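You operate a simulated robot arm through the tools that you are given. There is no shell and no other tool. Be economical: measure what you need, move in short steps, check, and stop when the job is done.

You run a simulated two-armed robot. Do the job below in one go: nothing can be reset, and whatever is moved stays where it is left.

Task
Pull the full bobbin off its stand, then fit the empty one.
Fine: one hand holds the bobbin stand for the pull; the full bobbin ends upright on the green mat.

It is judged by the outcome, as a careful person would: the job done as asked, and still so three seconds after it is handed in. It fails if anything else is knocked over, pushed out of place, dropped, spilled or broken.

Robot
Two 7-joint arms with two-finger parallel grippers on one trunk, on a base that drives. Base frame: it is fixed to the floor where the robot stands at the start and does not move with it; the origin is under the middle of the robot, x ahead of it, y to its left, z up. Lengths are in m, angles in rad, forces in N, time in s.
The left shoulder is at the start at [0.07, 0.134, 1.251], the right one opposite. With the tool pointing down near the work surface each hand reaches from about 0.1 to 0.64 m from the robot's upright axis, wherever it stands, measured 20 degrees to its own side. Places, roughly: green mat [0.5, 0.3, 0.9]; spindle of the bobbin stand [0.5, -0.7, 0.3]; cone [1, -1.25, 1.25]. Payload 1.57 kg a hand.
The TCP of each hand is the grasp point between the finger pads, 0.03 m short of the fingertips. In the tool frame z runs along the fingers and y along their closing line. The gripper opens to 0.08 m. The fingers are 0.017 m wide and 0.012 m thick; the gripper's body (0.04 by 0.082 m) begins 0.08 m behind the TCP.
Orientation is told as [roll, pitch, yaw] about the base's x, y, z axes, in that order, counted from this pose: with the fingers straight down and closing along the base's y, the tool's x points along the base's -x, its y along +y and its z along -z.

Tools
- The arms move only by the tool apply_moves. It takes "left_deltas", "right_deltas" or both (then of equal length, played together; a hand with none holds still); each is a list of rows, each an object (a shift or turn left out is 0, a gripper value left out holds the last) with "slide": the shift along the base's x, y, z in units of 500 mm (1.0 is 500 mm), a list of three; "delta_rot": the turn, a rotation vector about the base's x, y, z in units of 45 degrees (1.0 is 45 degrees), a list of three; "claw": the gripper command, from -1 (fully open) to 1 (shut), values between in proportion. In form: [{"slide": [dx, dy, dz], "delta_rot": [rx, ry, rz], "claw": claw}, ...]. A call has 1 to 12 rows; each row is the pose to reach, as a shift and turn from the pose commanded when the call began. A call with a number of a shift or a turn outside -1 to 1 is refused whole. Rows are played at 5 a second. More than 0.05 m and 0.15 rad between two rows, or a gripper value outside its range, and nothing of the call is played. Where a pose cannot be reached the arm comes as near as it can. A force on the tool above 40 N (or 10 N above the force at the start of the call, whichever is more), or a blocked arm, ends the call early, and 0.2 s more pass. The fingers move at their own pace (about 0.153 m/s each) and stop on an object; they squeeze with about 27 N. The grip force told is the motor's: it shows also when the fingers shut on nothing. Time passes only in rows, and 0.2 s behind the last, so rows that repeat a pose let the fingers close. It gives the time, the measured TCP pose, the force on the tool (base axes), the opening and the grip force at its end, in the units of the frame above (readings bear some noise).
- Cameras (640 x 400 px; columns grow to the right, rows downward): "scene" is now at [0.1317, 0.0245, 1.4745]; the picture's right is [0.27, -0.96, 0.00], its down [-0.61, -0.17, -0.77] and it looks along [0.74, 0.21, -0.63] (base axes); focal length 254 px, centre (320, 200). "left" rides on the left gripper at [0.072, 0.007, -0.122] in its tool frame; the picture's right is [-0.09, 1.00, 0.00], its down [-0.84, -0.08, -0.54] and it looks along [-0.54, -0.05, 0.84] (tool axes); focal length 238 px, centre (320, 200). "right" rides on the right gripper at [0.072, -0.007, -0.122] in its tool frame; the picture's right is [0.09, 1.00, 0.00], its down [-0.84, 0.08, -0.54] and it looks along [-0.54, 0.05, 0.84] (tool axes); focal length 238 px, centre (320, 200). There is no depth. A picture from a camera that has moved, and an enlarged one, comes with that camera's place and axes in the base frame and with its lens.
- camera(camera): a new picture of that camera. The clock stands still meanwhile.
- slide_trunk(by): slides the trunk up (or, below 0, down) by that many m; the arms and the scene camera ride with it, the base frame stays. It gives what a move gives, with no picture.
- drive_base(legs): drives the robot by 1 to 6 legs, each [ahead, left, turn to the left] in m, m and rad, along the robot's own axes; the way and the turn of a leg run together, so that a leg with both is an arc; at most 1.5 m and 3.142 rad a leg. The arms and the cameras ride along, it lands a little off, and it stops where it bumps. It gives what a move gives.
- aim_head(pan, tilt): turns the head with the scene camera to pan (to the left, within 1.501 rad either way) and tilt (down, from -0.506 to 1.204), counted from straight ahead of the robot. It gives what a move gives.
- close_up(camera, box): a new picture of the part [left, top, right, bottom] of that camera's present view, enlarged. The clock stands still meanwhile.
- sign_off(): hands the job in; it is judged then, once.

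Go step by step. Nothing tells you exact positions but the pictures and the camera data: compare them with the known pose of the tool, close in by small moves and look again before you grip or let go. The budget is 120 turns and 88 pictures, counting those below and the enlarged ones. Unless the task says otherwise, let go and move clear before handing in, and close with one line.

The tools are called as a command line: name --argument value ..., lists and objects as JSON in quotes. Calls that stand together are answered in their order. apply_moves: Moves the arms, as the interface text tells. Its arguments: {"type":"object","properties":{"left_deltas":{"type":"array"},"right_deltas":{"type":"array"}},"required":[]} The other tools are called the same way: slide_trunk (by) slides the trunk up or down; drive_base (legs) drives the base; aim_head (pan, tilt) turns the head that bears the scene camera; camera (camera) takes a picture; close_up (camera, box) takes an enlarged picture of a part of a camera's view; sign_off () hands the job in.

At the start:

```text
clock: 0.0
left_tool_pos: [0.3691, 0.3443, 1.2792]
left_tcp_rot: [-0.001, -0.001, 0.0]
left_contact_force: [-0.8, 0.2, -0.1]
left_grip_width: 0.0798
left_gripper_force: 0.0
right_tool_pos: [0.3268, -0.038, 1.2031]
right_tcp_rot: [0.0, -0.001, 0.001]
right_contact_force: [0.7, 0.8, -0.2]
right_grip_width: 0.0803
right_gripper_force: 0.1
trunk travel left (down, up): [-0.825, 0.115]
robot x, y, heading: [-0.002, -0.001, -0.001]
head pan, tilt: [0.276, 0.686]
```

scene: 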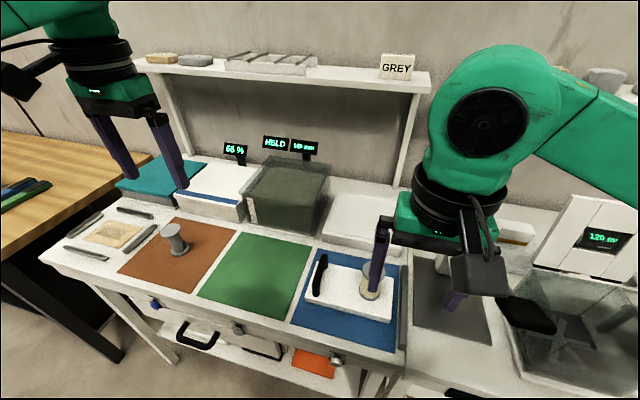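
right: 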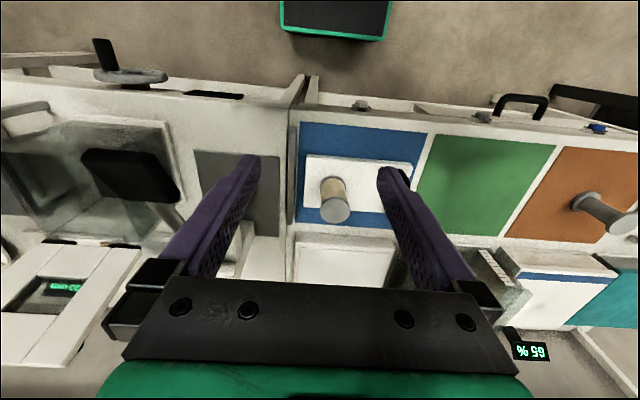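
left: 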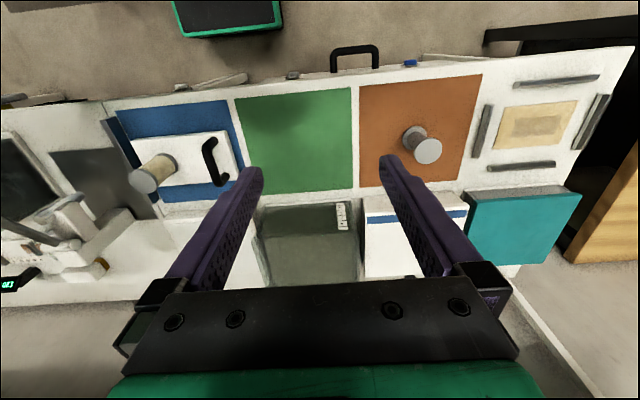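

I see a white stand with a black handle and a wound bobbin on the blue mat, an empty spool on the orange mat and the green mat between them. The listed spindle place (y -0.7, z 0.3) doesn't match what I see on the blue mat, so I'll look closer and look around.

close_up --camera "scene" --box '[100, 200, 420, 400]'

aim_head --pan -0.9 --tilt 0.9

camera --camera "scene"

```text
2.00 times, centred on (260, 300) of scene
camera zoom: at [0.1317, 0.0245, 1.4745], right [0.27, -0.96, 0.0], down [-0.61, -0.17, -0.77], along [0.74, 0.21, -0.63], focal length 507 px, centre (440, 0)
```

zoom: 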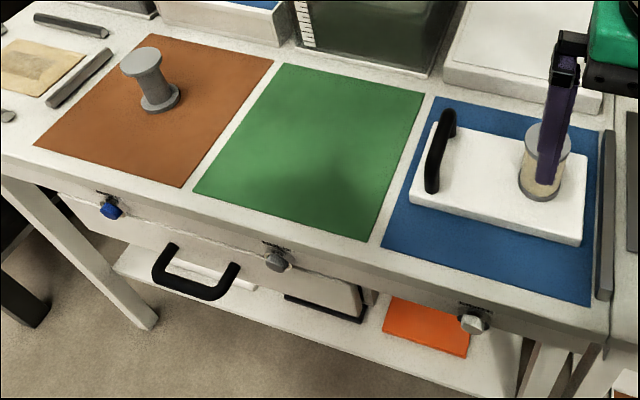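

```text
clock: 1.4
left_tool_pos: [0.3686, 0.344, 1.2793]
left_tcp_rot: [-0.001, -0.001, 0.0]
left_contact_force: [1.3, 0.7, -1.0]
left_grip_width: 0.0799
left_gripper_force: 0.1
right_tool_pos: [0.3276, -0.0389, 1.2047]
right_tcp_rot: [0.0, -0.001, -0.001]
right_contact_force: [0.0, -0.7, -0.5]
right_grip_width: 0.08
right_gripper_force: 0.1
trunk travel left (down, up): [-0.825, 0.115]
robot x, y, heading: [0.0019, 0.0006, 0.001]
head pan, tilt: [-0.901, 0.901]
```

```text
83 pictures are left
camera scene: at [0.0964, -0.0579, 1.4571], right [-0.78, -0.62, 0.0], down [-0.49, 0.61, -0.62], along [0.39, -0.49, -0.78], focal length 254 px, centre (320, 200)
```

scene: 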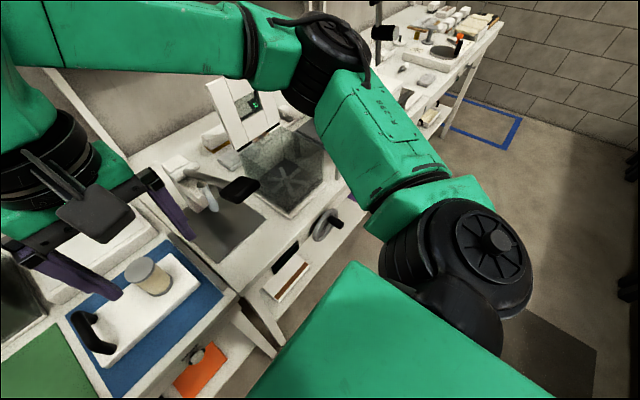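

A wheel-like thing shows below the right-hand bench, near the listed spindle place. I'll zoom there.

close_up --camera "scene" --box '[160, 60, 400, 360]'

close_up --camera "scene" --box '[360, 0, 520, 100]'

close_up --camera "scene" --box '[240, 190, 360, 310]'

```text
1.33 times, centred on (280, 210) of scene
camera zoom: at [0.0964, -0.0579, 1.4571], right [-0.78, -0.62, 0.0], down [-0.49, 0.61, -0.62], along [0.39, -0.49, -0.78], focal length 338 px, centre (373, 187)
```

zoom: 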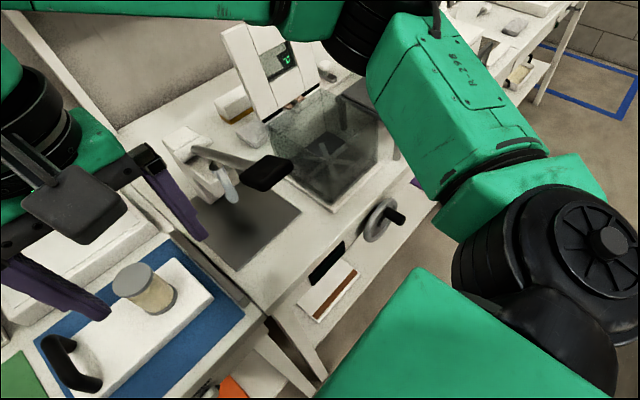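

```text
4.00 times, centred on (440, 50) of scene
camera zoom: at [0.0964, -0.0579, 1.4571], right [-0.78, -0.62, 0.0], down [-0.49, 0.61, -0.62], along [0.39, -0.49, -0.78], focal length 1014 px, centre (-160, 800)
```

zoom: 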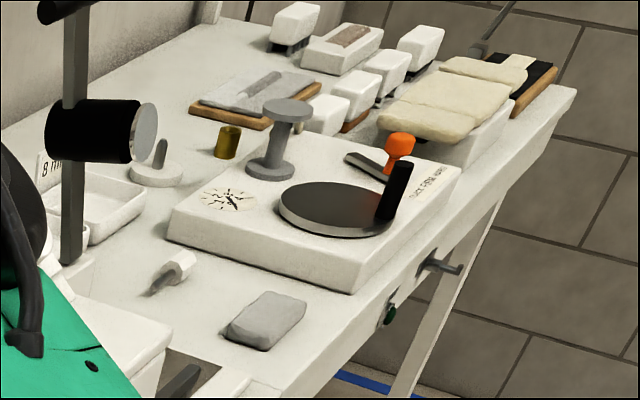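

```text
3.33 times, centred on (300, 250) of scene
camera zoom: at [0.0964, -0.0579, 1.4571], right [-0.78, -0.62, 0.0], down [-0.49, 0.61, -0.62], along [0.39, -0.49, -0.78], focal length 845 px, centre (387, 33)
```

zoom: 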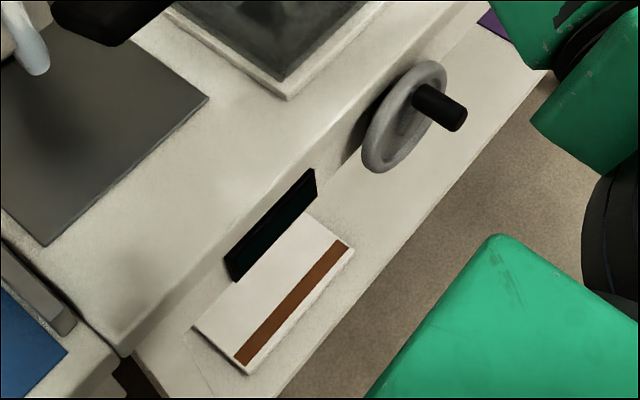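

The bench tops don't show a stand at the listed spot, so there may be one on the low shelf. I'll back off and look under the bench on the right side.

drive_base --legs '[[-0.6, 0, 0]]'

aim_head --pan -0.6 --tilt 0.6

camera --camera "scene"

```text
clock: 4.8
left_tool_pos: [-0.2265, 0.3437, 1.2785]
left_tcp_rot: [-0.001, 0.003, -0.009]
left_contact_force: [0.7, 0.0, -0.1]
left_grip_width: 0.0799
left_gripper_force: 0.2
right_tool_pos: [-0.2718, -0.0393, 1.2035]
right_tcp_rot: [-0.002, 0.002, -0.009]
right_contact_force: [0.0, 0.9, -0.3]
right_grip_width: 0.0801
right_gripper_force: 0.0
trunk travel left (down, up): [-0.825, 0.115]
robot x, y, heading: [-0.6012, 0.0086, -0.007]
head pan, tilt: [-0.901, 0.901]
```

```text
clock: 5.6
left_tool_pos: [-0.2294, 0.3436, 1.2791]
left_tcp_rot: [0.0, -0.001, -0.009]
left_contact_force: [0.1, 0.5, -0.2]
left_grip_width: 0.0802
left_gripper_force: 0.0
right_tool_pos: [-0.2747, -0.0385, 1.2044]
right_tcp_rot: [0.0, 0.0, -0.008]
right_contact_force: [-0.4, -0.7, 0.4]
right_grip_width: 0.08
right_gripper_force: 0.0
trunk travel left (down, up): [-0.825, 0.115]
robot x, y, heading: [-0.6008, 0.0057, -0.009]
head pan, tilt: [-0.6, 0.6]
```

```text
79 pictures are left
camera scene: at [-0.4791, -0.0471, 1.4819], right [-0.57, -0.82, 0.0], down [-0.46, 0.32, -0.82], along [0.68, -0.47, -0.57], focal length 254 px, centre (320, 200)
```

scene: 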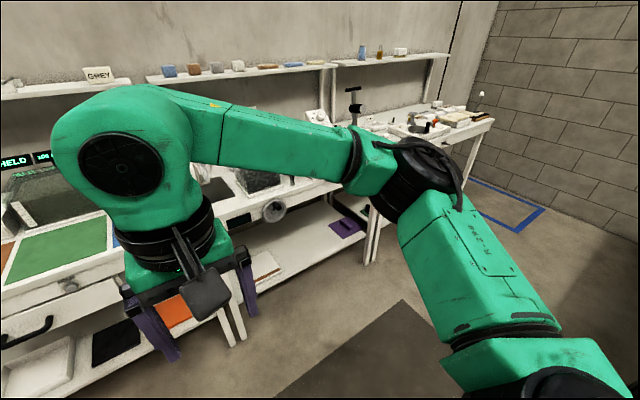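

The low shelf holds a purple mat and a white slab; the arm blocks part of it. I'll shift right and lower the trunk to look in.

drive_base --legs '[[-0.2, -0.6, 0]]'

slide_trunk --by -0.5

aim_head --pan 0.0 --tilt 0.35

camera --camera "scene"

```text
clock: 8.4
left_tool_pos: [-0.3057, -0.1178, 1.28]
left_tcp_rot: [0.003, 0.002, -0.091]
left_contact_force: [0.0, -0.6, 0.1]
left_grip_width: 0.0801
left_gripper_force: 0.1
right_tool_pos: [-0.381, -0.4967, 1.2021]
right_tcp_rot: [0.005, 0.002, -0.092]
right_contact_force: [0.2, -1.6, -0.3]
right_grip_width: 0.0798
right_gripper_force: 0.1
trunk travel left (down, up): [-0.825, 0.115]
robot x, y, heading: [-0.7066, -0.4245, -0.089]
head pan, tilt: [-0.6, 0.6]
stopped in leg 1: the robot was blocked; the commanded pose is now the measured one
```

```text
refused: -0.5 is not a number from -0.4 to 0.4
```

```text
clock: 9.4
left_tool_pos: [-0.3065, -0.1155, 1.2786]
left_tcp_rot: [0.0, 0.0, -0.091]
left_contact_force: [1.4, 0.4, -0.2]
left_grip_width: 0.0799
left_gripper_force: 0.0
right_tool_pos: [-0.3818, -0.491, 1.2033]
right_tcp_rot: [-0.001, 0.001, -0.092]
right_contact_force: [0.5, 0.2, -0.5]
right_grip_width: 0.0801
right_gripper_force: 0.1
trunk travel left (down, up): [-0.825, 0.115]
robot x, y, heading: [-0.7029, -0.4228, -0.088]
head pan, tilt: [0.0, 0.351]
```

```text
78 pictures are left
camera scene: at [-0.563, -0.4349, 1.5046], right [-0.09, -1.0, 0.0], down [-0.34, 0.03, -0.94], along [0.94, -0.09, -0.34], focal length 254 px, centre (320, 200)
```

scene: 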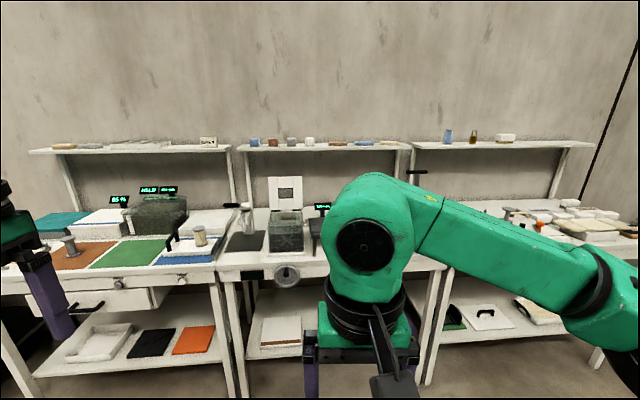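

The base bumped into something to the right/behind; I'll look there, and zoom at the lower shelves.

close_up --camera "scene" --box '[240, 280, 560, 400]'

aim_head --pan -1.5 --tilt 0.7

camera --camera "scene"

```text
2.00 times, centred on (400, 340) of scene
camera zoom: at [-0.563, -0.4349, 1.5046], right [-0.09, -1.0, 0.0], down [-0.34, 0.03, -0.94], along [0.94, -0.09, -0.34], focal length 507 px, centre (160, -80)
```

zoom: 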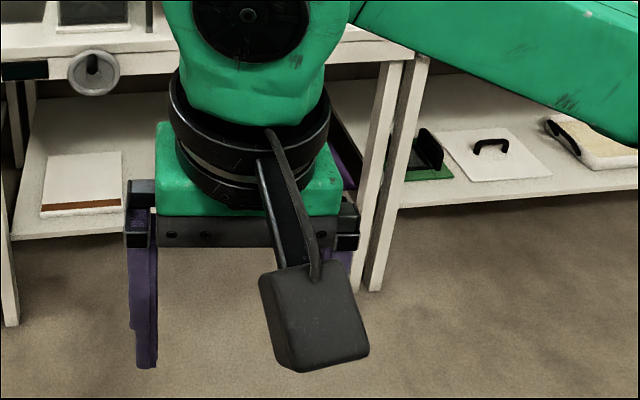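

```text
clock: 11.0
left_tool_pos: [-0.3068, -0.1137, 1.2792]
left_tcp_rot: [-0.001, 0.0, -0.092]
left_contact_force: [0.9, 0.3, 0.5]
left_grip_width: 0.08
left_gripper_force: 0.1
right_tool_pos: [-0.3821, -0.4933, 1.2036]
right_tcp_rot: [0.001, 0.0, -0.091]
right_contact_force: [0.3, 0.5, -0.9]
right_grip_width: 0.0797
right_gripper_force: 0.1
trunk travel left (down, up): [-0.825, 0.115]
robot x, y, heading: [-0.703, -0.4246, -0.092]
head pan, tilt: [-1.499, 0.7]
```

```text
76 pictures are left
camera scene: at [-0.6572, -0.5129, 1.4733], right [-1.0, 0.02, 0.0], down [0.01, 0.64, -0.77], along [-0.01, -0.76, -0.64], focal length 254 px, centre (320, 200)
```

scene: 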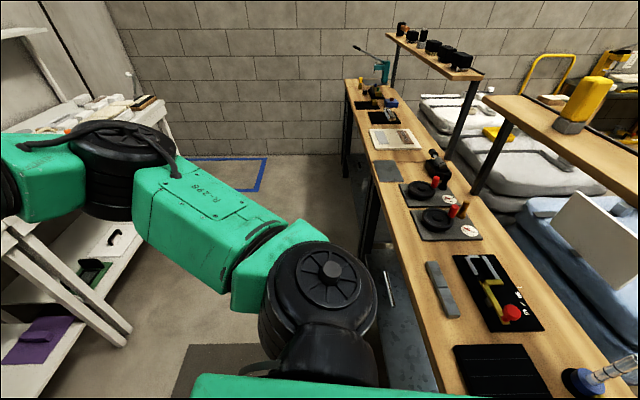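

Behind is a wooden bench that the base touched; nothing there seems disturbed. I'll move back left and check the low shelf near y −0.7 once more from a clear angle.

drive_base --legs '[[0.12, 0.0, 0.09], [0.0, 0.5, 0.0]]'

slide_trunk --by -0.35

aim_head --pan -0.5 --tilt 0.4

camera --camera "scene"

```text
clock: 14.8
left_tool_pos: [-0.2217, 0.4198, 1.2789]
left_tcp_rot: [0.002, 0.0, 0.009]
left_contact_force: [0.3, -0.9, -0.2]
left_grip_width: 0.0799
left_gripper_force: 0.1
right_tool_pos: [-0.259, 0.0368, 1.2037]
right_tcp_rot: [0.001, -0.001, 0.01]
right_contact_force: [0.6, 0.2, 0.7]
right_grip_width: 0.08
right_gripper_force: 0.1
trunk travel left (down, up): [-0.825, 0.115]
robot x, y, heading: [-0.5868, 0.0772, 0.005]
head pan, tilt: [-1.499, 0.7]
```

```text
clock: 18.2
left_tool_pos: [-0.2216, 0.4233, 0.9293]
left_tcp_rot: [-0.001, -0.002, 0.007]
left_contact_force: [0.2, 0.0, 0.6]
left_grip_width: 0.0797
left_gripper_force: 0.0
right_tool_pos: [-0.2596, 0.037, 0.8533]
right_tcp_rot: [0.001, 0.0, 0.011]
right_contact_force: [-0.2, -0.6, -0.6]
right_grip_width: 0.0802
right_gripper_force: 0.0
trunk travel left (down, up): [-0.475, 0.465]
robot x, y, heading: [-0.5877, 0.073, 0.007]
head pan, tilt: [-1.499, 0.7]
```

```text
clock: 19.5
left_tool_pos: [-0.2223, 0.4228, 0.9304]
left_tcp_rot: [-0.002, 0.0, 0.01]
left_contact_force: [-0.7, 0.4, 1.0]
left_grip_width: 0.0797
left_gripper_force: 0.0
right_tool_pos: [-0.2598, 0.0376, 0.8531]
right_tcp_rot: [0.001, -0.001, 0.01]
right_contact_force: [0.1, -0.1, -0.7]
right_grip_width: 0.0799
right_gripper_force: 0.1
trunk travel left (down, up): [-0.475, 0.465]
robot x, y, heading: [-0.5856, 0.0744, 0.011]
head pan, tilt: [-0.499, 0.4]
```

```text
75 pictures are left
camera scene: at [-0.456, 0.0321, 1.1501], right [-0.47, -0.88, 0.0], down [-0.34, 0.18, -0.92], along [0.81, -0.43, -0.39], focal length 254 px, centre (320, 200)
```

scene: 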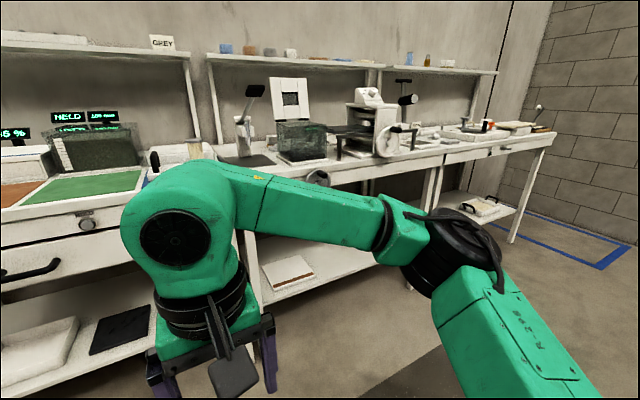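

The low shelf at that spot is bare, so the listed spindle place is wrong: the stand is the handled white one on the blue mat. I'll raise the trunk and return to the bench, a bit left of the start.

slide_trunk --by 0.35

drive_base --legs '[[0.585, 0.07, -0.008]]'

aim_head --pan -0.1 --tilt 0.9

camera --camera "scene"

camera --camera "right"

```text
clock: 22.9
left_tool_pos: [-0.2204, 0.4214, 1.279]
left_tcp_rot: [0.001, -0.001, 0.007]
left_contact_force: [0.4, -0.5, 0.0]
left_grip_width: 0.0802
left_gripper_force: 0.1
right_tool_pos: [-0.2592, 0.0374, 1.2033]
right_tcp_rot: [0.001, 0.001, 0.008]
right_contact_force: [0.3, 0.0, -0.1]
right_grip_width: 0.0801
right_gripper_force: 0.0
trunk travel left (down, up): [-0.825, 0.115]
robot x, y, heading: [-0.5879, 0.0736, 0.008]
head pan, tilt: [-0.499, 0.4]
```

```text
clock: 26.2
left_tool_pos: [0.3654, 0.4944, 1.2792]
left_tcp_rot: [0.0, -0.002, 0.007]
left_contact_force: [0.5, -0.1, -0.4]
left_grip_width: 0.0801
left_gripper_force: 0.0
right_tool_pos: [0.325, 0.1109, 1.2045]
right_tcp_rot: [0.0, -0.003, 0.004]
right_contact_force: [-0.7, 0.6, -0.4]
right_grip_width: 0.0801
right_gripper_force: 0.1
trunk travel left (down, up): [-0.825, 0.115]
robot x, y, heading: [-0.002, 0.1471, 0.008]
head pan, tilt: [-0.499, 0.4]
```

```text
clock: 27.2
left_tool_pos: [0.3651, 0.495, 1.2793]
left_tcp_rot: [-0.001, 0.001, 0.008]
left_contact_force: [-0.5, -1.0, 0.0]
left_grip_width: 0.0799
left_gripper_force: 0.1
right_tool_pos: [0.3283, 0.1118, 1.2032]
right_tcp_rot: [0.0, 0.001, 0.008]
right_contact_force: [-0.2, 0.4, -0.6]
right_grip_width: 0.0798
right_gripper_force: 0.1
trunk travel left (down, up): [-0.825, 0.115]
robot x, y, heading: [0.0005, 0.1476, 0.009]
head pan, tilt: [-0.099, 0.901]
```

```text
74 pictures are left
camera scene: at [0.1243, 0.1426, 1.4572], right [-0.09, -1.0, 0.0], down [-0.78, 0.07, -0.62], along [0.62, -0.06, -0.78], focal length 254 px, centre (320, 200)
```

scene: 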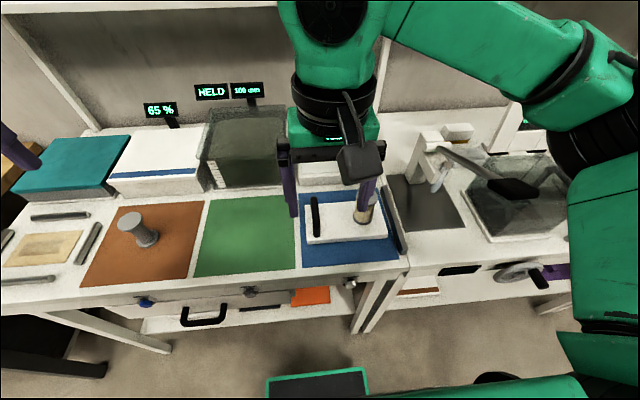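

```text
73 pictures are left
camera right: at [0.2551, 0.1039, 1.3257], right [-0.1, 1.0, 0.0], down [0.84, 0.08, 0.54], along [0.54, 0.05, -0.84], focal length 238 px, centre (320, 200)
```

right: 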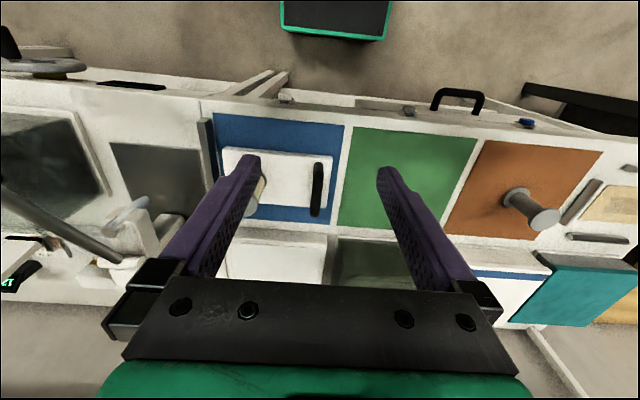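

The stand sits at about (0.49, 0.0) with its handle on the left. I'll bring the right hand toward the bobbin, keeping height, to measure with its camera.

apply_moves --right_deltas '[{"slide": [0, -0.1, 0]}, {"slide": [0, -0.2, 0]}, {"slide": [0, -0.24, -0.05]}, {"slide": [0, -0.24, -0.14]}, {"slide": [0, -0.24, -0.14]}]'

camera --camera "right"

close_up --camera "scene" --box '[280, 160, 440, 290]'

```text
clock: 28.4
left_tool_pos: [0.3666, 0.4946, 1.2784]
left_tcp_rot: [0.001, 0.001, 0.007]
left_contact_force: [-0.4, 0.4, 1.1]
left_grip_width: 0.0801
left_gripper_force: 0.1
right_tool_pos: [0.3265, -0.01, 1.1321]
right_tcp_rot: [0.002, 0.001, 0.007]
right_contact_force: [-1.1, 0.0, -0.4]
right_grip_width: 0.08
right_gripper_force: 0.1
trunk travel left (down, up): [-0.825, 0.115]
robot x, y, heading: [0.0046, 0.1487, 0.009]
head pan, tilt: [-0.099, 0.901]
```

```text
72 pictures are left
camera right: at [0.2546, -0.0176, 1.2552], right [-0.1, 1.0, 0.0], down [0.84, 0.08, 0.54], along [0.54, 0.05, -0.84], focal length 238 px, centre (320, 200)
```

right: 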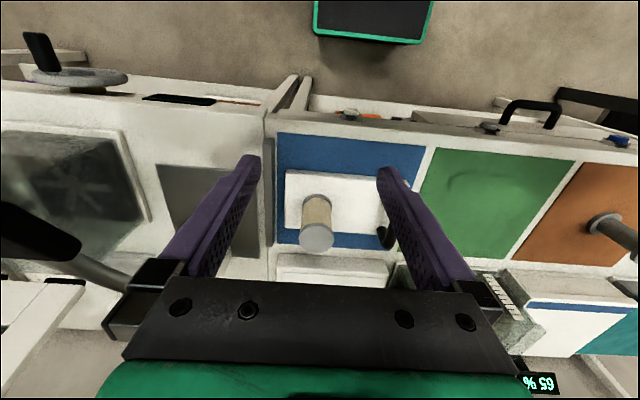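

```text
3.08 times, centred on (360, 225) of scene
camera zoom: at [0.1236, 0.142, 1.4572], right [-0.09, -1.0, 0.0], down [-0.78, 0.07, -0.62], along [0.62, -0.06, -0.78], focal length 780 px, centre (197, 123)
```

zoom: 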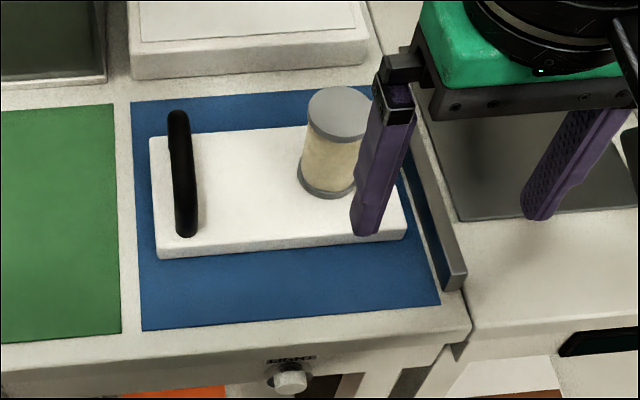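

The bobbin top centre triangulates to about (0.489, −0.002, 1.000), and the handle bar to about (0.47, 0.12). I'll bring the left hand above the handle first.

apply_moves --left_deltas '[{"slide": [0.0, -0.09, 0]}, {"slide": [0.02, -0.18, 0]}, {"slide": [0.04, -0.27, 0]}, {"slide": [0.06, -0.36, 0]}, {"slide": [0.06, -0.44, -0.05]}, {"slide": [0.06, -0.52, -0.1]}, {"slide": [0.08, -0.6, -0.15]}, {"slide": [0.1, -0.66, -0.2]}, {"slide": [0.12, -0.71, -0.26]}, {"slide": [0.12, -0.71, -0.26]}]'

camera --camera "left"

camera --camera "scene"

```text
clock: 30.6
left_tool_pos: [0.3993, 0.1922, 1.1453]
left_tcp_rot: [0.0, 0.0, 0.007]
left_contact_force: [-0.5, -0.5, 0.5]
left_grip_width: 0.0798
left_gripper_force: 0.0
left hand out of reach, approached as far as the arm can: row 7, 8, 9, 10
right_tool_pos: [0.3287, -0.0088, 1.1323]
right_tcp_rot: [-0.001, 0.001, 0.005]
right_contact_force: [0.9, -0.3, -0.2]
right_grip_width: 0.08
right_gripper_force: 0.1
trunk travel left (down, up): [-0.825, 0.115]
robot x, y, heading: [0.0017, 0.1447, 0.012]
head pan, tilt: [-0.099, 0.901]
```

```text
70 pictures are left
camera left: at [0.3292, 0.1992, 1.2665], right [0.08, 1.0, 0.0], down [0.84, -0.07, 0.54], along [0.54, -0.05, -0.84], focal length 238 px, centre (320, 200)
```

left: 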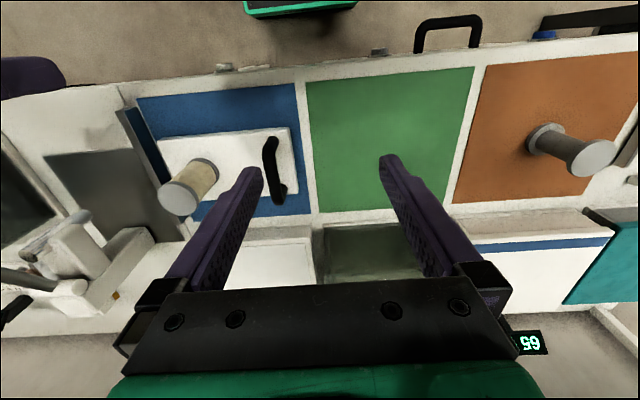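

```text
69 pictures are left
camera scene: at [0.1251, 0.1426, 1.457], right [-0.09, -1.0, 0.0], down [-0.78, 0.07, -0.62], along [0.62, -0.06, -0.78], focal length 254 px, centre (320, 200)
```

scene: 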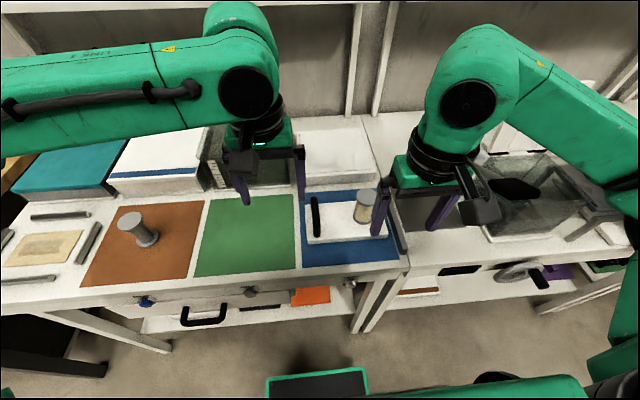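

The left hand can't cross the robot's middle, so I'll shift the base to y≈0.06, putting handle and bobbin on either side of it.

drive_base --legs '[[0.0, -0.085, -0.01]]'

apply_moves --left_deltas '[{"slide": [0.05, 0.0, 0]}, {"slide": [0.1, 0.02, 0]}, {"slide": [0.1, 0.02, -0.05]}, {"slide": [0.1, 0.02, -0.05]}]'

camera --camera "left"

```text
clock: 31.6
left_tool_pos: [0.3994, 0.1086, 1.1459]
left_tcp_rot: [-0.005, -0.002, -0.004]
left_contact_force: [-0.3, 0.0, -0.1]
left_grip_width: 0.0803
left_gripper_force: 0.1
right_tool_pos: [0.3252, -0.0938, 1.1345]
right_tcp_rot: [-0.002, 0.001, -0.004]
right_contact_force: [-0.2, -0.2, 0.6]
right_grip_width: 0.0799
right_gripper_force: 0.0
trunk travel left (down, up): [-0.825, 0.115]
robot x, y, heading: [0.0004, 0.0661, -0.003]
head pan, tilt: [-0.099, 0.901]
```

```text
clock: 32.6
left_tool_pos: [0.4408, 0.1285, 1.1211]
left_tcp_rot: [-0.002, 0.0, -0.002]
left_contact_force: [0.6, 0.4, -0.3]
left_grip_width: 0.0798
left_gripper_force: 0.1
left hand out of reach, approached as far as the arm can: row 1, 2, 3, 4
right_tool_pos: [0.3261, -0.0961, 1.1334]
right_tcp_rot: [0.001, 0.0, -0.004]
right_contact_force: [0.0, -0.5, -0.2]
right_grip_width: 0.0799
right_gripper_force: 0.0
trunk travel left (down, up): [-0.825, 0.115]
robot x, y, heading: [0.002, 0.0625, -0.005]
head pan, tilt: [-0.099, 0.901]
```

```text
68 pictures are left
camera left: at [0.3712, 0.1353, 1.2426], right [0.09, 1.0, 0.0], down [0.84, -0.08, 0.54], along [0.54, -0.05, -0.84], focal length 238 px, centre (320, 200)
```

left: 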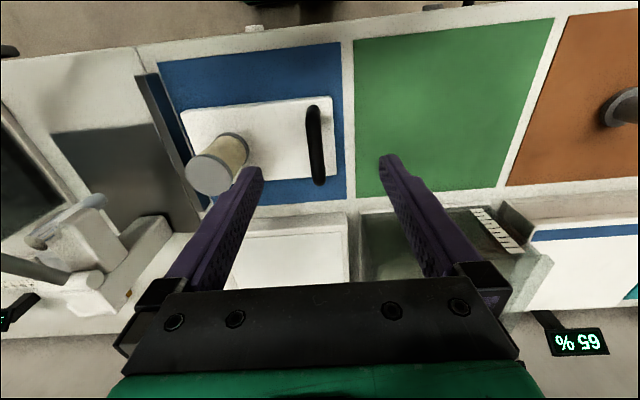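

The left hand is near its inward limit with the fingers straight down; leaning it outward about 20° will fix that and give clearance. First I'll get the handle height from two close views.

close_up --camera "scene" --box '[200, 170, 360, 270]'

close_up --camera "left" --box '[170, 80, 350, 220]'

close_up --camera "right" --box '[260, 100, 440, 260]'

```text
4.00 times, centred on (280, 220) of scene
camera zoom: at [0.1239, 0.0584, 1.4571], right [-0.1, -0.99, 0.0], down [-0.78, 0.08, -0.62], along [0.62, -0.06, -0.78], focal length 1014 px, centre (480, 120)
```

zoom: 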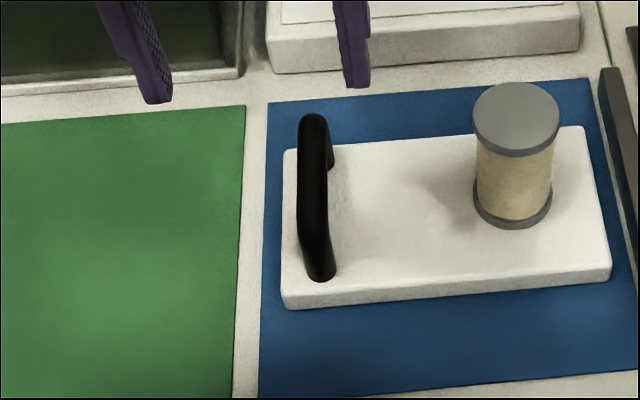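

```text
2.86 times, centred on (260, 150) of left
camera zoom: at [0.3712, 0.1353, 1.2426], right [0.09, 1.0, 0.0], down [0.84, -0.08, 0.54], along [0.54, -0.05, -0.84], focal length 681 px, centre (491, 343)
```

zoom: 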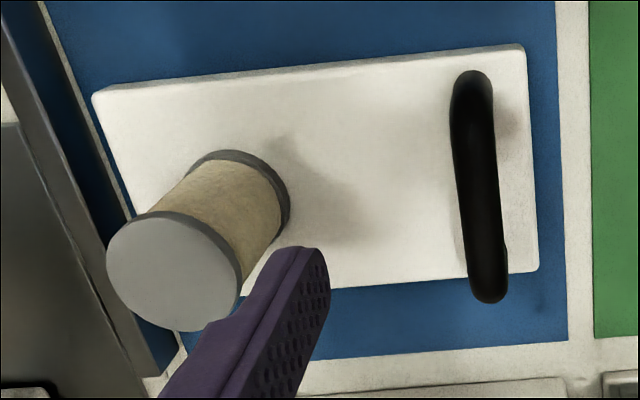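

```text
2.50 times, centred on (350, 180) of right
camera zoom: at [0.2534, -0.1024, 1.2556], right [-0.09, 1.0, 0.0], down [0.84, 0.07, 0.54], along [0.54, 0.05, -0.84], focal length 596 px, centre (245, 250)
```

zoom: 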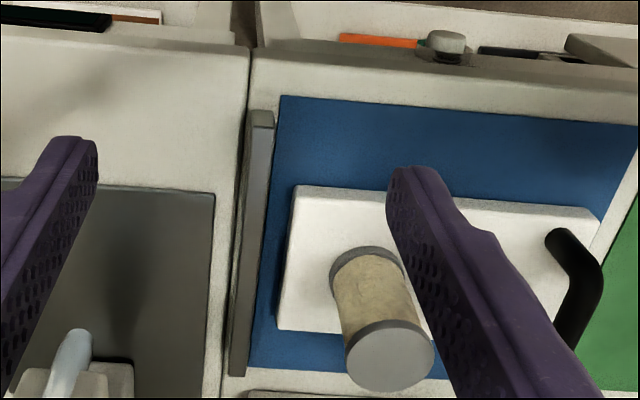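

Triangulation puts the handle bar top at about z 0.983, y 0.121, running x 0.44–0.51. I'll lean the left hand and go to a pre-grasp above it.

apply_moves --left_deltas '[{"slide": [0.0, 0.04, 0], "delta_rot": [-0.15, 0, 0]}, {"slide": [0.02, 0.06, 0], "delta_rot": [-0.3, 0, 0]}, {"slide": [0.04, 0.06, -0.03], "delta_rot": [-0.444, 0, 0]}, {"slide": [0.06, 0.05, -0.1], "delta_rot": [-0.444, 0, 0]}, {"slide": [0.06, 0.05, -0.1], "delta_rot": [-0.444, 0, 0]}]'

camera --camera "left"

```text
clock: 33.9
left_tool_pos: [0.4695, 0.1536, 1.0718]
left_tcp_rot: [-0.352, -0.003, -0.001]
left_contact_force: [-0.9, 0.0, -0.6]
left_grip_width: 0.0799
left_gripper_force: 0.1
right_tool_pos: [0.3249, -0.0955, 1.1341]
right_tcp_rot: [0.001, 0.0, -0.003]
right_contact_force: [-0.4, 0.6, 0.7]
right_grip_width: 0.0799
right_gripper_force: 0.0
trunk travel left (down, up): [-0.825, 0.115]
robot x, y, heading: [-0.0005, 0.0642, -0.001]
head pan, tilt: [-0.099, 0.901]
```

```text
64 pictures are left
camera left: at [0.3989, 0.2025, 1.1827], right [0.09, 0.94, -0.34], down [0.84, 0.11, 0.54], along [0.54, -0.34, -0.77], focal length 238 px, centre (320, 200)
```

left: 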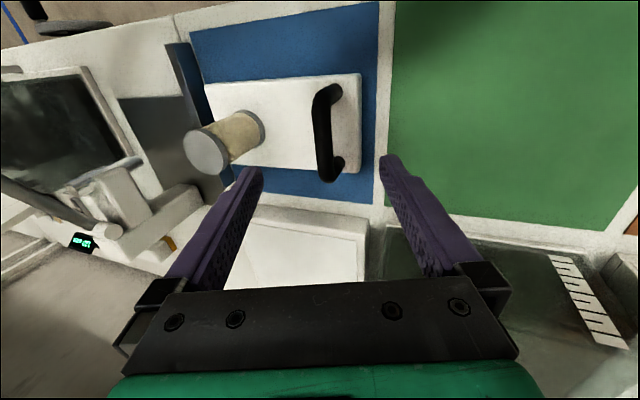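

Now down onto the handle along the lean, fingers still open, then a look.

apply_moves --left_deltas '[{"slide": [0.005, -0.02, -0.055]}, {"slide": [0.01, -0.042, -0.115]}, {"slide": [0.01, -0.065, -0.176]}, {"slide": [0.01, -0.065, -0.176]}]'

camera --camera "left"

close_up --camera "scene" --box '[200, 130, 400, 270]'

```text
clock: 34.9
left_tool_pos: [0.4689, 0.1269, 0.986]
left_tcp_rot: [-0.35, -0.002, -0.003]
left_contact_force: [0.1, 0.0, 0.1]
left_grip_width: 0.0799
left_gripper_force: 0.2
left hand out of reach, approached as far as the arm can: row 3, 4
right_tool_pos: [0.3247, -0.0961, 1.1339]
right_tcp_rot: [-0.001, -0.002, -0.004]
right_contact_force: [-0.5, -0.2, -0.4]
right_grip_width: 0.0801
right_gripper_force: 0.0
trunk travel left (down, up): [-0.825, 0.115]
robot x, y, heading: [0.0009, 0.0665, 0.004]
head pan, tilt: [-0.099, 0.901]
```

```text
63 pictures are left
camera left: at [0.3978, 0.1754, 1.0978], right [0.09, 0.94, -0.34], down [0.84, 0.11, 0.54], along [0.54, -0.34, -0.77], focal length 238 px, centre (320, 200)
```

left: 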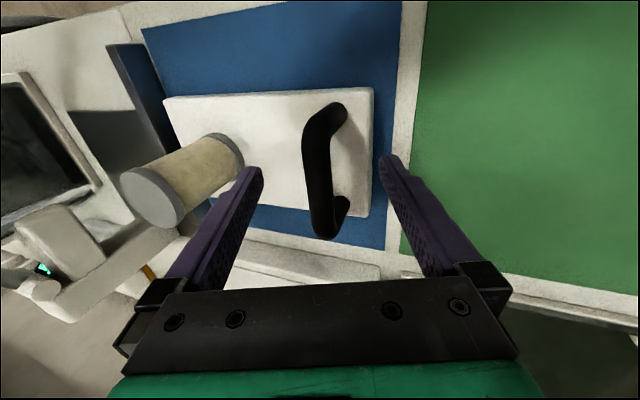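

```text
2.86 times, centred on (300, 200) of scene
camera zoom: at [0.1236, 0.0582, 1.4572], right [-0.1, -0.99, 0.0], down [-0.78, 0.08, -0.62], along [0.62, -0.06, -0.78], focal length 724 px, centre (377, 200)
```

zoom: 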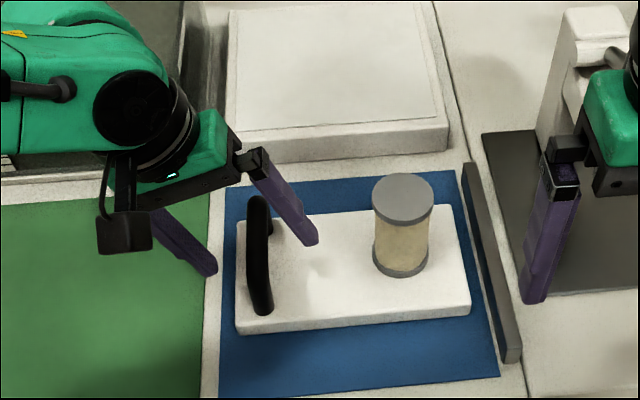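

The bar sits between the fingers, nearly centred. Closing the left hand on the handle.

apply_moves --left_deltas '[{"claw": -0.2}, {"claw": 0.2}, {"claw": 0.6}, {"claw": 1}, {"claw": 1}]'

camera --camera "left"

close_up --camera "scene" --box '[200, 130, 400, 270]'

```text
clock: 36.0
left_tool_pos: [0.4697, 0.1277, 0.9856]
left_tcp_rot: [-0.35, -0.002, -0.001]
left_contact_force: [-0.4, -1.7, 2.3]
left_grip_width: 0.0174
left_gripper_force: 27.2
right_tool_pos: [0.3255, -0.0963, 1.1347]
right_tcp_rot: [-0.001, 0.001, -0.005]
right_contact_force: [-0.7, -0.2, -0.1]
right_grip_width: 0.08
right_gripper_force: 0.1
trunk travel left (down, up): [-0.825, 0.115]
robot x, y, heading: [-0.004, 0.0641, -0.005]
head pan, tilt: [-0.099, 0.901]
```

```text
61 pictures are left
camera left: at [0.3981, 0.1751, 1.0982], right [0.09, 0.94, -0.34], down [0.84, 0.11, 0.54], along [0.54, -0.34, -0.77], focal length 238 px, centre (320, 200)
```

left: 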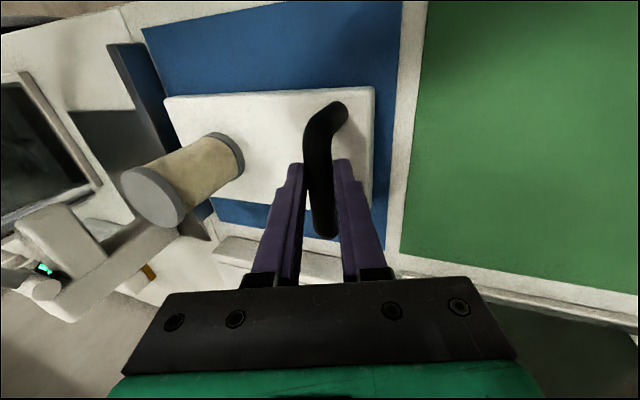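

```text
2.86 times, centred on (300, 200) of scene
camera zoom: at [0.1238, 0.0577, 1.4572], right [-0.1, -0.99, 0.0], down [-0.78, 0.08, -0.62], along [0.62, -0.06, -0.78], focal length 724 px, centre (377, 200)
```

zoom: 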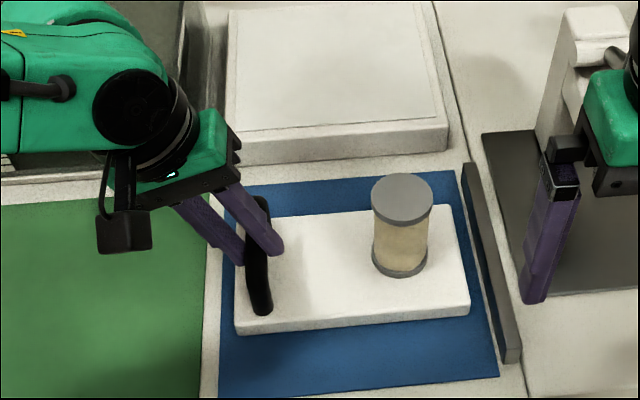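

The stand is held (17 mm bar). Now I'll bring the right hand straight above the bobbin and see if it reaches.

apply_moves --right_deltas '[{"slide": [0.066, 0.038, 0]}, {"slide": [0.132, 0.076, 0]}, {"slide": [0.198, 0.115, 0]}, {"slide": [0.264, 0.154, -0.02]}, {"slide": [0.33, 0.192, -0.04]}, {"slide": [0.33, 0.192, -0.04]}]'

camera --camera "right"

```text
clock: 37.5
left_tool_pos: [0.4693, 0.1275, 0.9864]
left_tcp_rot: [-0.349, -0.005, -0.001]
left_contact_force: [0.1, 1.3, 3.0]
left_grip_width: 0.0173
left_gripper_force: 26.6
right_tool_pos: [0.4905, -0.0009, 1.1119]
right_tcp_rot: [0.0, 0.001, -0.003]
right_contact_force: [-0.3, -0.2, -0.1]
right_grip_width: 0.0802
right_gripper_force: 0.1
trunk travel left (down, up): [-0.825, 0.115]
robot x, y, heading: [0.0015, 0.0668, -0.003]
head pan, tilt: [-0.099, 0.901]
```

```text
59 pictures are left
camera right: at [0.4178, -0.0071, 1.2342], right [-0.09, 1.0, 0.0], down [0.84, 0.07, 0.54], along [0.54, 0.05, -0.84], focal length 238 px, centre (320, 200)
```

right: 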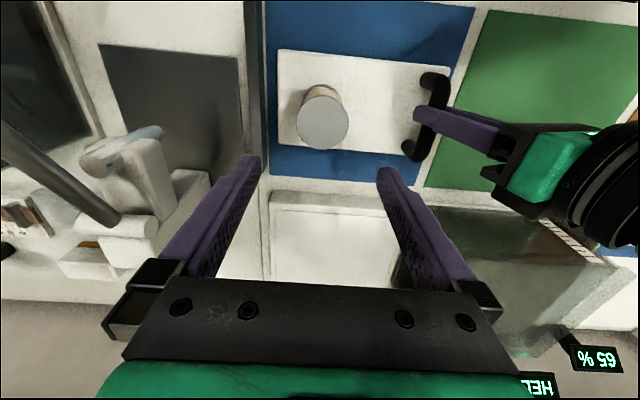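

It reaches. From this view the bobbin top is at about (0.477, 0.001); I'll correct and descend halfway, then check.

apply_moves --right_deltas '[{"slide": [-0.026, 0.003, -0.04]}, {"slide": [-0.026, 0.003, -0.1]}, {"slide": [-0.026, 0.003, -0.1]}]'

camera --camera "right"

close_up --camera "scene" --box '[200, 130, 400, 270]'

close_up --camera "left" --box '[80, 80, 280, 240]'

```text
clock: 38.2
left_tool_pos: [0.4696, 0.1277, 0.9865]
left_tcp_rot: [-0.351, -0.004, -0.002]
left_contact_force: [0.8, 1.3, 3.4]
left_grip_width: 0.0174
left_gripper_force: 27.4
right_tool_pos: [0.4773, 0.0019, 1.0635]
right_tcp_rot: [-0.001, 0.0, -0.005]
right_contact_force: [-0.1, 0.0, -0.2]
right_grip_width: 0.0802
right_gripper_force: 0.0
trunk travel left (down, up): [-0.825, 0.115]
robot x, y, heading: [-0.0028, 0.0665, -0.003]
head pan, tilt: [-0.099, 0.901]
```

```text
58 pictures are left
camera right: at [0.4053, -0.0041, 1.1843], right [-0.09, 1.0, 0.0], down [0.84, 0.07, 0.54], along [0.54, 0.05, -0.84], focal length 238 px, centre (320, 200)
```

right: 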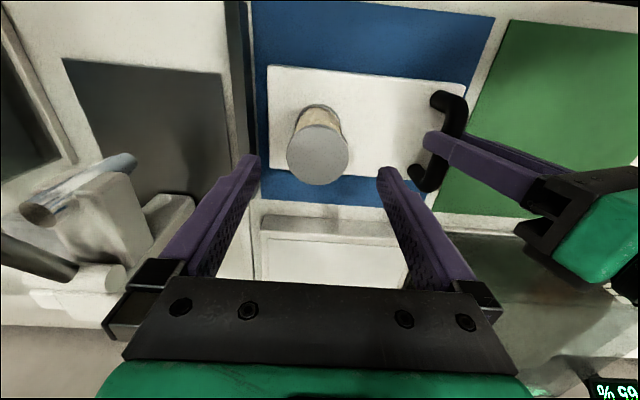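

```text
2.86 times, centred on (300, 200) of scene
camera zoom: at [0.124, 0.0583, 1.4571], right [-0.1, -0.99, 0.0], down [-0.78, 0.08, -0.62], along [0.62, -0.06, -0.78], focal length 724 px, centre (377, 200)
```

zoom: 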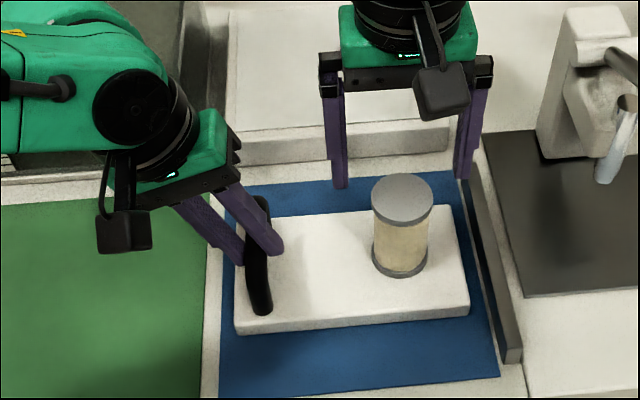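

```text
2.50 times, centred on (180, 160) of left
camera zoom: at [0.3983, 0.1756, 1.0982], right [0.09, 0.94, -0.34], down [0.84, 0.11, 0.54], along [0.54, -0.34, -0.77], focal length 596 px, centre (670, 300)
```

zoom: 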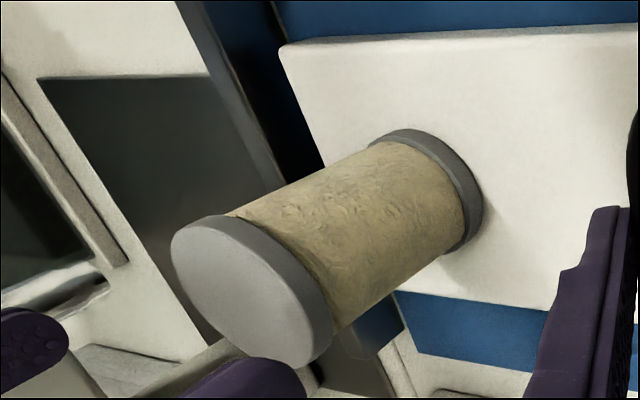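

The bobbin is centred between the right fingers at about (0.479, 0.001). Descending to grip it between its flanges, tips just above the lower flange.

apply_moves --right_deltas '[{"slide": [0.004, -0.001, -0.06]}, {"slide": [0.004, -0.001, -0.12]}, {"slide": [0.004, -0.001, -0.18]}, {"slide": [0.004, -0.001, -0.18]}]'

camera --camera "right"

close_up --camera "left" --box '[80, 80, 280, 240]'

```text
clock: 39.2
left_tool_pos: [0.469, 0.1276, 0.9873]
left_tcp_rot: [-0.352, -0.004, -0.002]
left_contact_force: [1.5, 0.7, 3.3]
left_grip_width: 0.0176
left_gripper_force: 27.4
right_tool_pos: [0.4795, -0.0, 0.975]
right_tcp_rot: [0.0, 0.0, -0.004]
right_contact_force: [0.9, 0.3, -0.5]
right_grip_width: 0.0801
right_gripper_force: 0.2
trunk travel left (down, up): [-0.825, 0.115]
robot x, y, heading: [0.0009, 0.0629, -0.004]
head pan, tilt: [-0.099, 0.901]
```

```text
55 pictures are left
camera right: at [0.4078, -0.0059, 1.0959], right [-0.09, 1.0, 0.0], down [0.84, 0.07, 0.54], along [0.54, 0.05, -0.84], focal length 238 px, centre (320, 200)
```

right: 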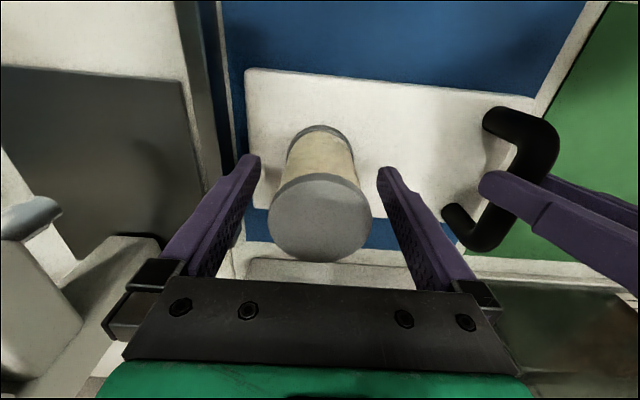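

```text
2.50 times, centred on (180, 160) of left
camera zoom: at [0.3981, 0.1755, 1.0982], right [0.09, 0.94, -0.34], down [0.84, 0.11, 0.54], along [0.54, -0.34, -0.77], focal length 596 px, centre (670, 300)
```

zoom: 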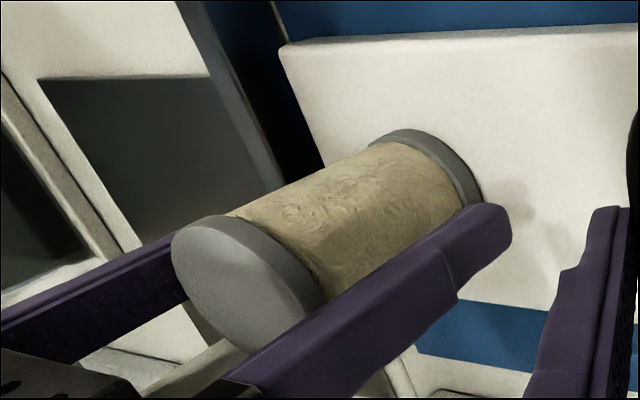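

Fingers straddle the bobbin well. Close the right hand.

apply_moves --right_deltas '[{"claw": -0.4}, {"claw": 0.0}, {"claw": 0.5}, {"claw": 1}, {"claw": 1}]'

camera --camera "right"

```text
clock: 40.5
left_tool_pos: [0.4679, 0.1274, 0.9868]
left_tcp_rot: [-0.351, -0.004, -0.001]
left_contact_force: [0.9, 1.6, 5.1]
left_grip_width: 0.0174
left_gripper_force: 27.7
right_tool_pos: [0.4798, 0.0007, 0.9745]
right_tcp_rot: [0.002, 0.0, -0.004]
right_contact_force: [-0.5, -0.8, -1.9]
right_grip_width: 0.0487
right_gripper_force: 27.5
trunk travel left (down, up): [-0.825, 0.115]
robot x, y, heading: [0.0068, 0.065, -0.005]
head pan, tilt: [-0.099, 0.901]
```

```text
53 pictures are left
camera right: at [0.4077, -0.006, 1.0961], right [-0.09, 1.0, 0.0], down [0.84, 0.07, 0.54], along [0.54, 0.05, -0.84], focal length 238 px, centre (320, 200)
```

right: 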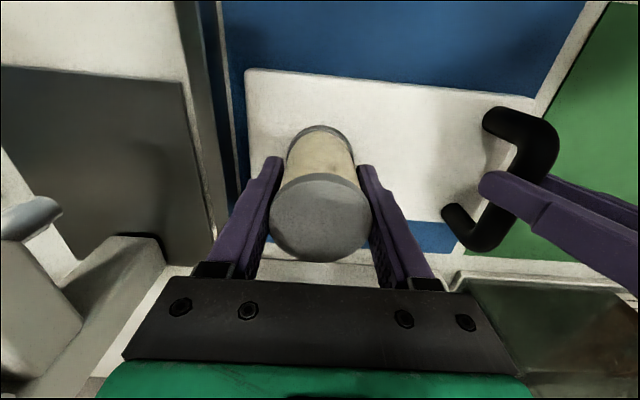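

Gripped at 48.7 mm. Pulling straight up in small steps.

apply_moves --right_deltas '[{"slide": [0, 0, 0.01]}, {"slide": [0, 0, 0.02]}, {"slide": [0, 0, 0.03]}, {"slide": [0, 0, 0.045]}, {"slide": [0, 0, 0.06]}]'

close_up --camera "left" --box '[60, 60, 360, 260]'

```text
clock: 41.6
left_tool_pos: [0.4678, 0.1277, 0.9871]
left_tcp_rot: [-0.35, -0.003, -0.003]
left_contact_force: [0.8, 1.1, 4.2]
left_grip_width: 0.0173
left_gripper_force: 27.0
right_tool_pos: [0.479, 0.0014, 1.0039]
right_tcp_rot: [0.0, 0.0, -0.004]
right_contact_force: [-0.2, 0.3, -2.1]
right_grip_width: 0.049
right_gripper_force: 27.4
trunk travel left (down, up): [-0.825, 0.115]
robot x, y, heading: [-0.0011, 0.0618, -0.003]
head pan, tilt: [-0.099, 0.901]
```

```text
2.00 times, centred on (210, 160) of left
camera zoom: at [0.3981, 0.1755, 1.0981], right [0.09, 0.94, -0.34], down [0.84, 0.11, 0.54], along [0.54, -0.34, -0.77], focal length 477 px, centre (540, 280)
```

zoom: 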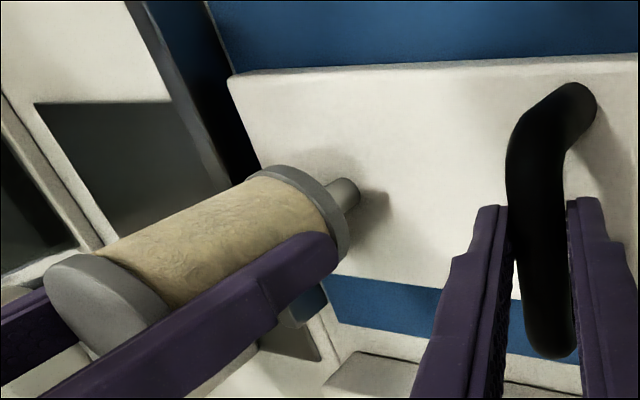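

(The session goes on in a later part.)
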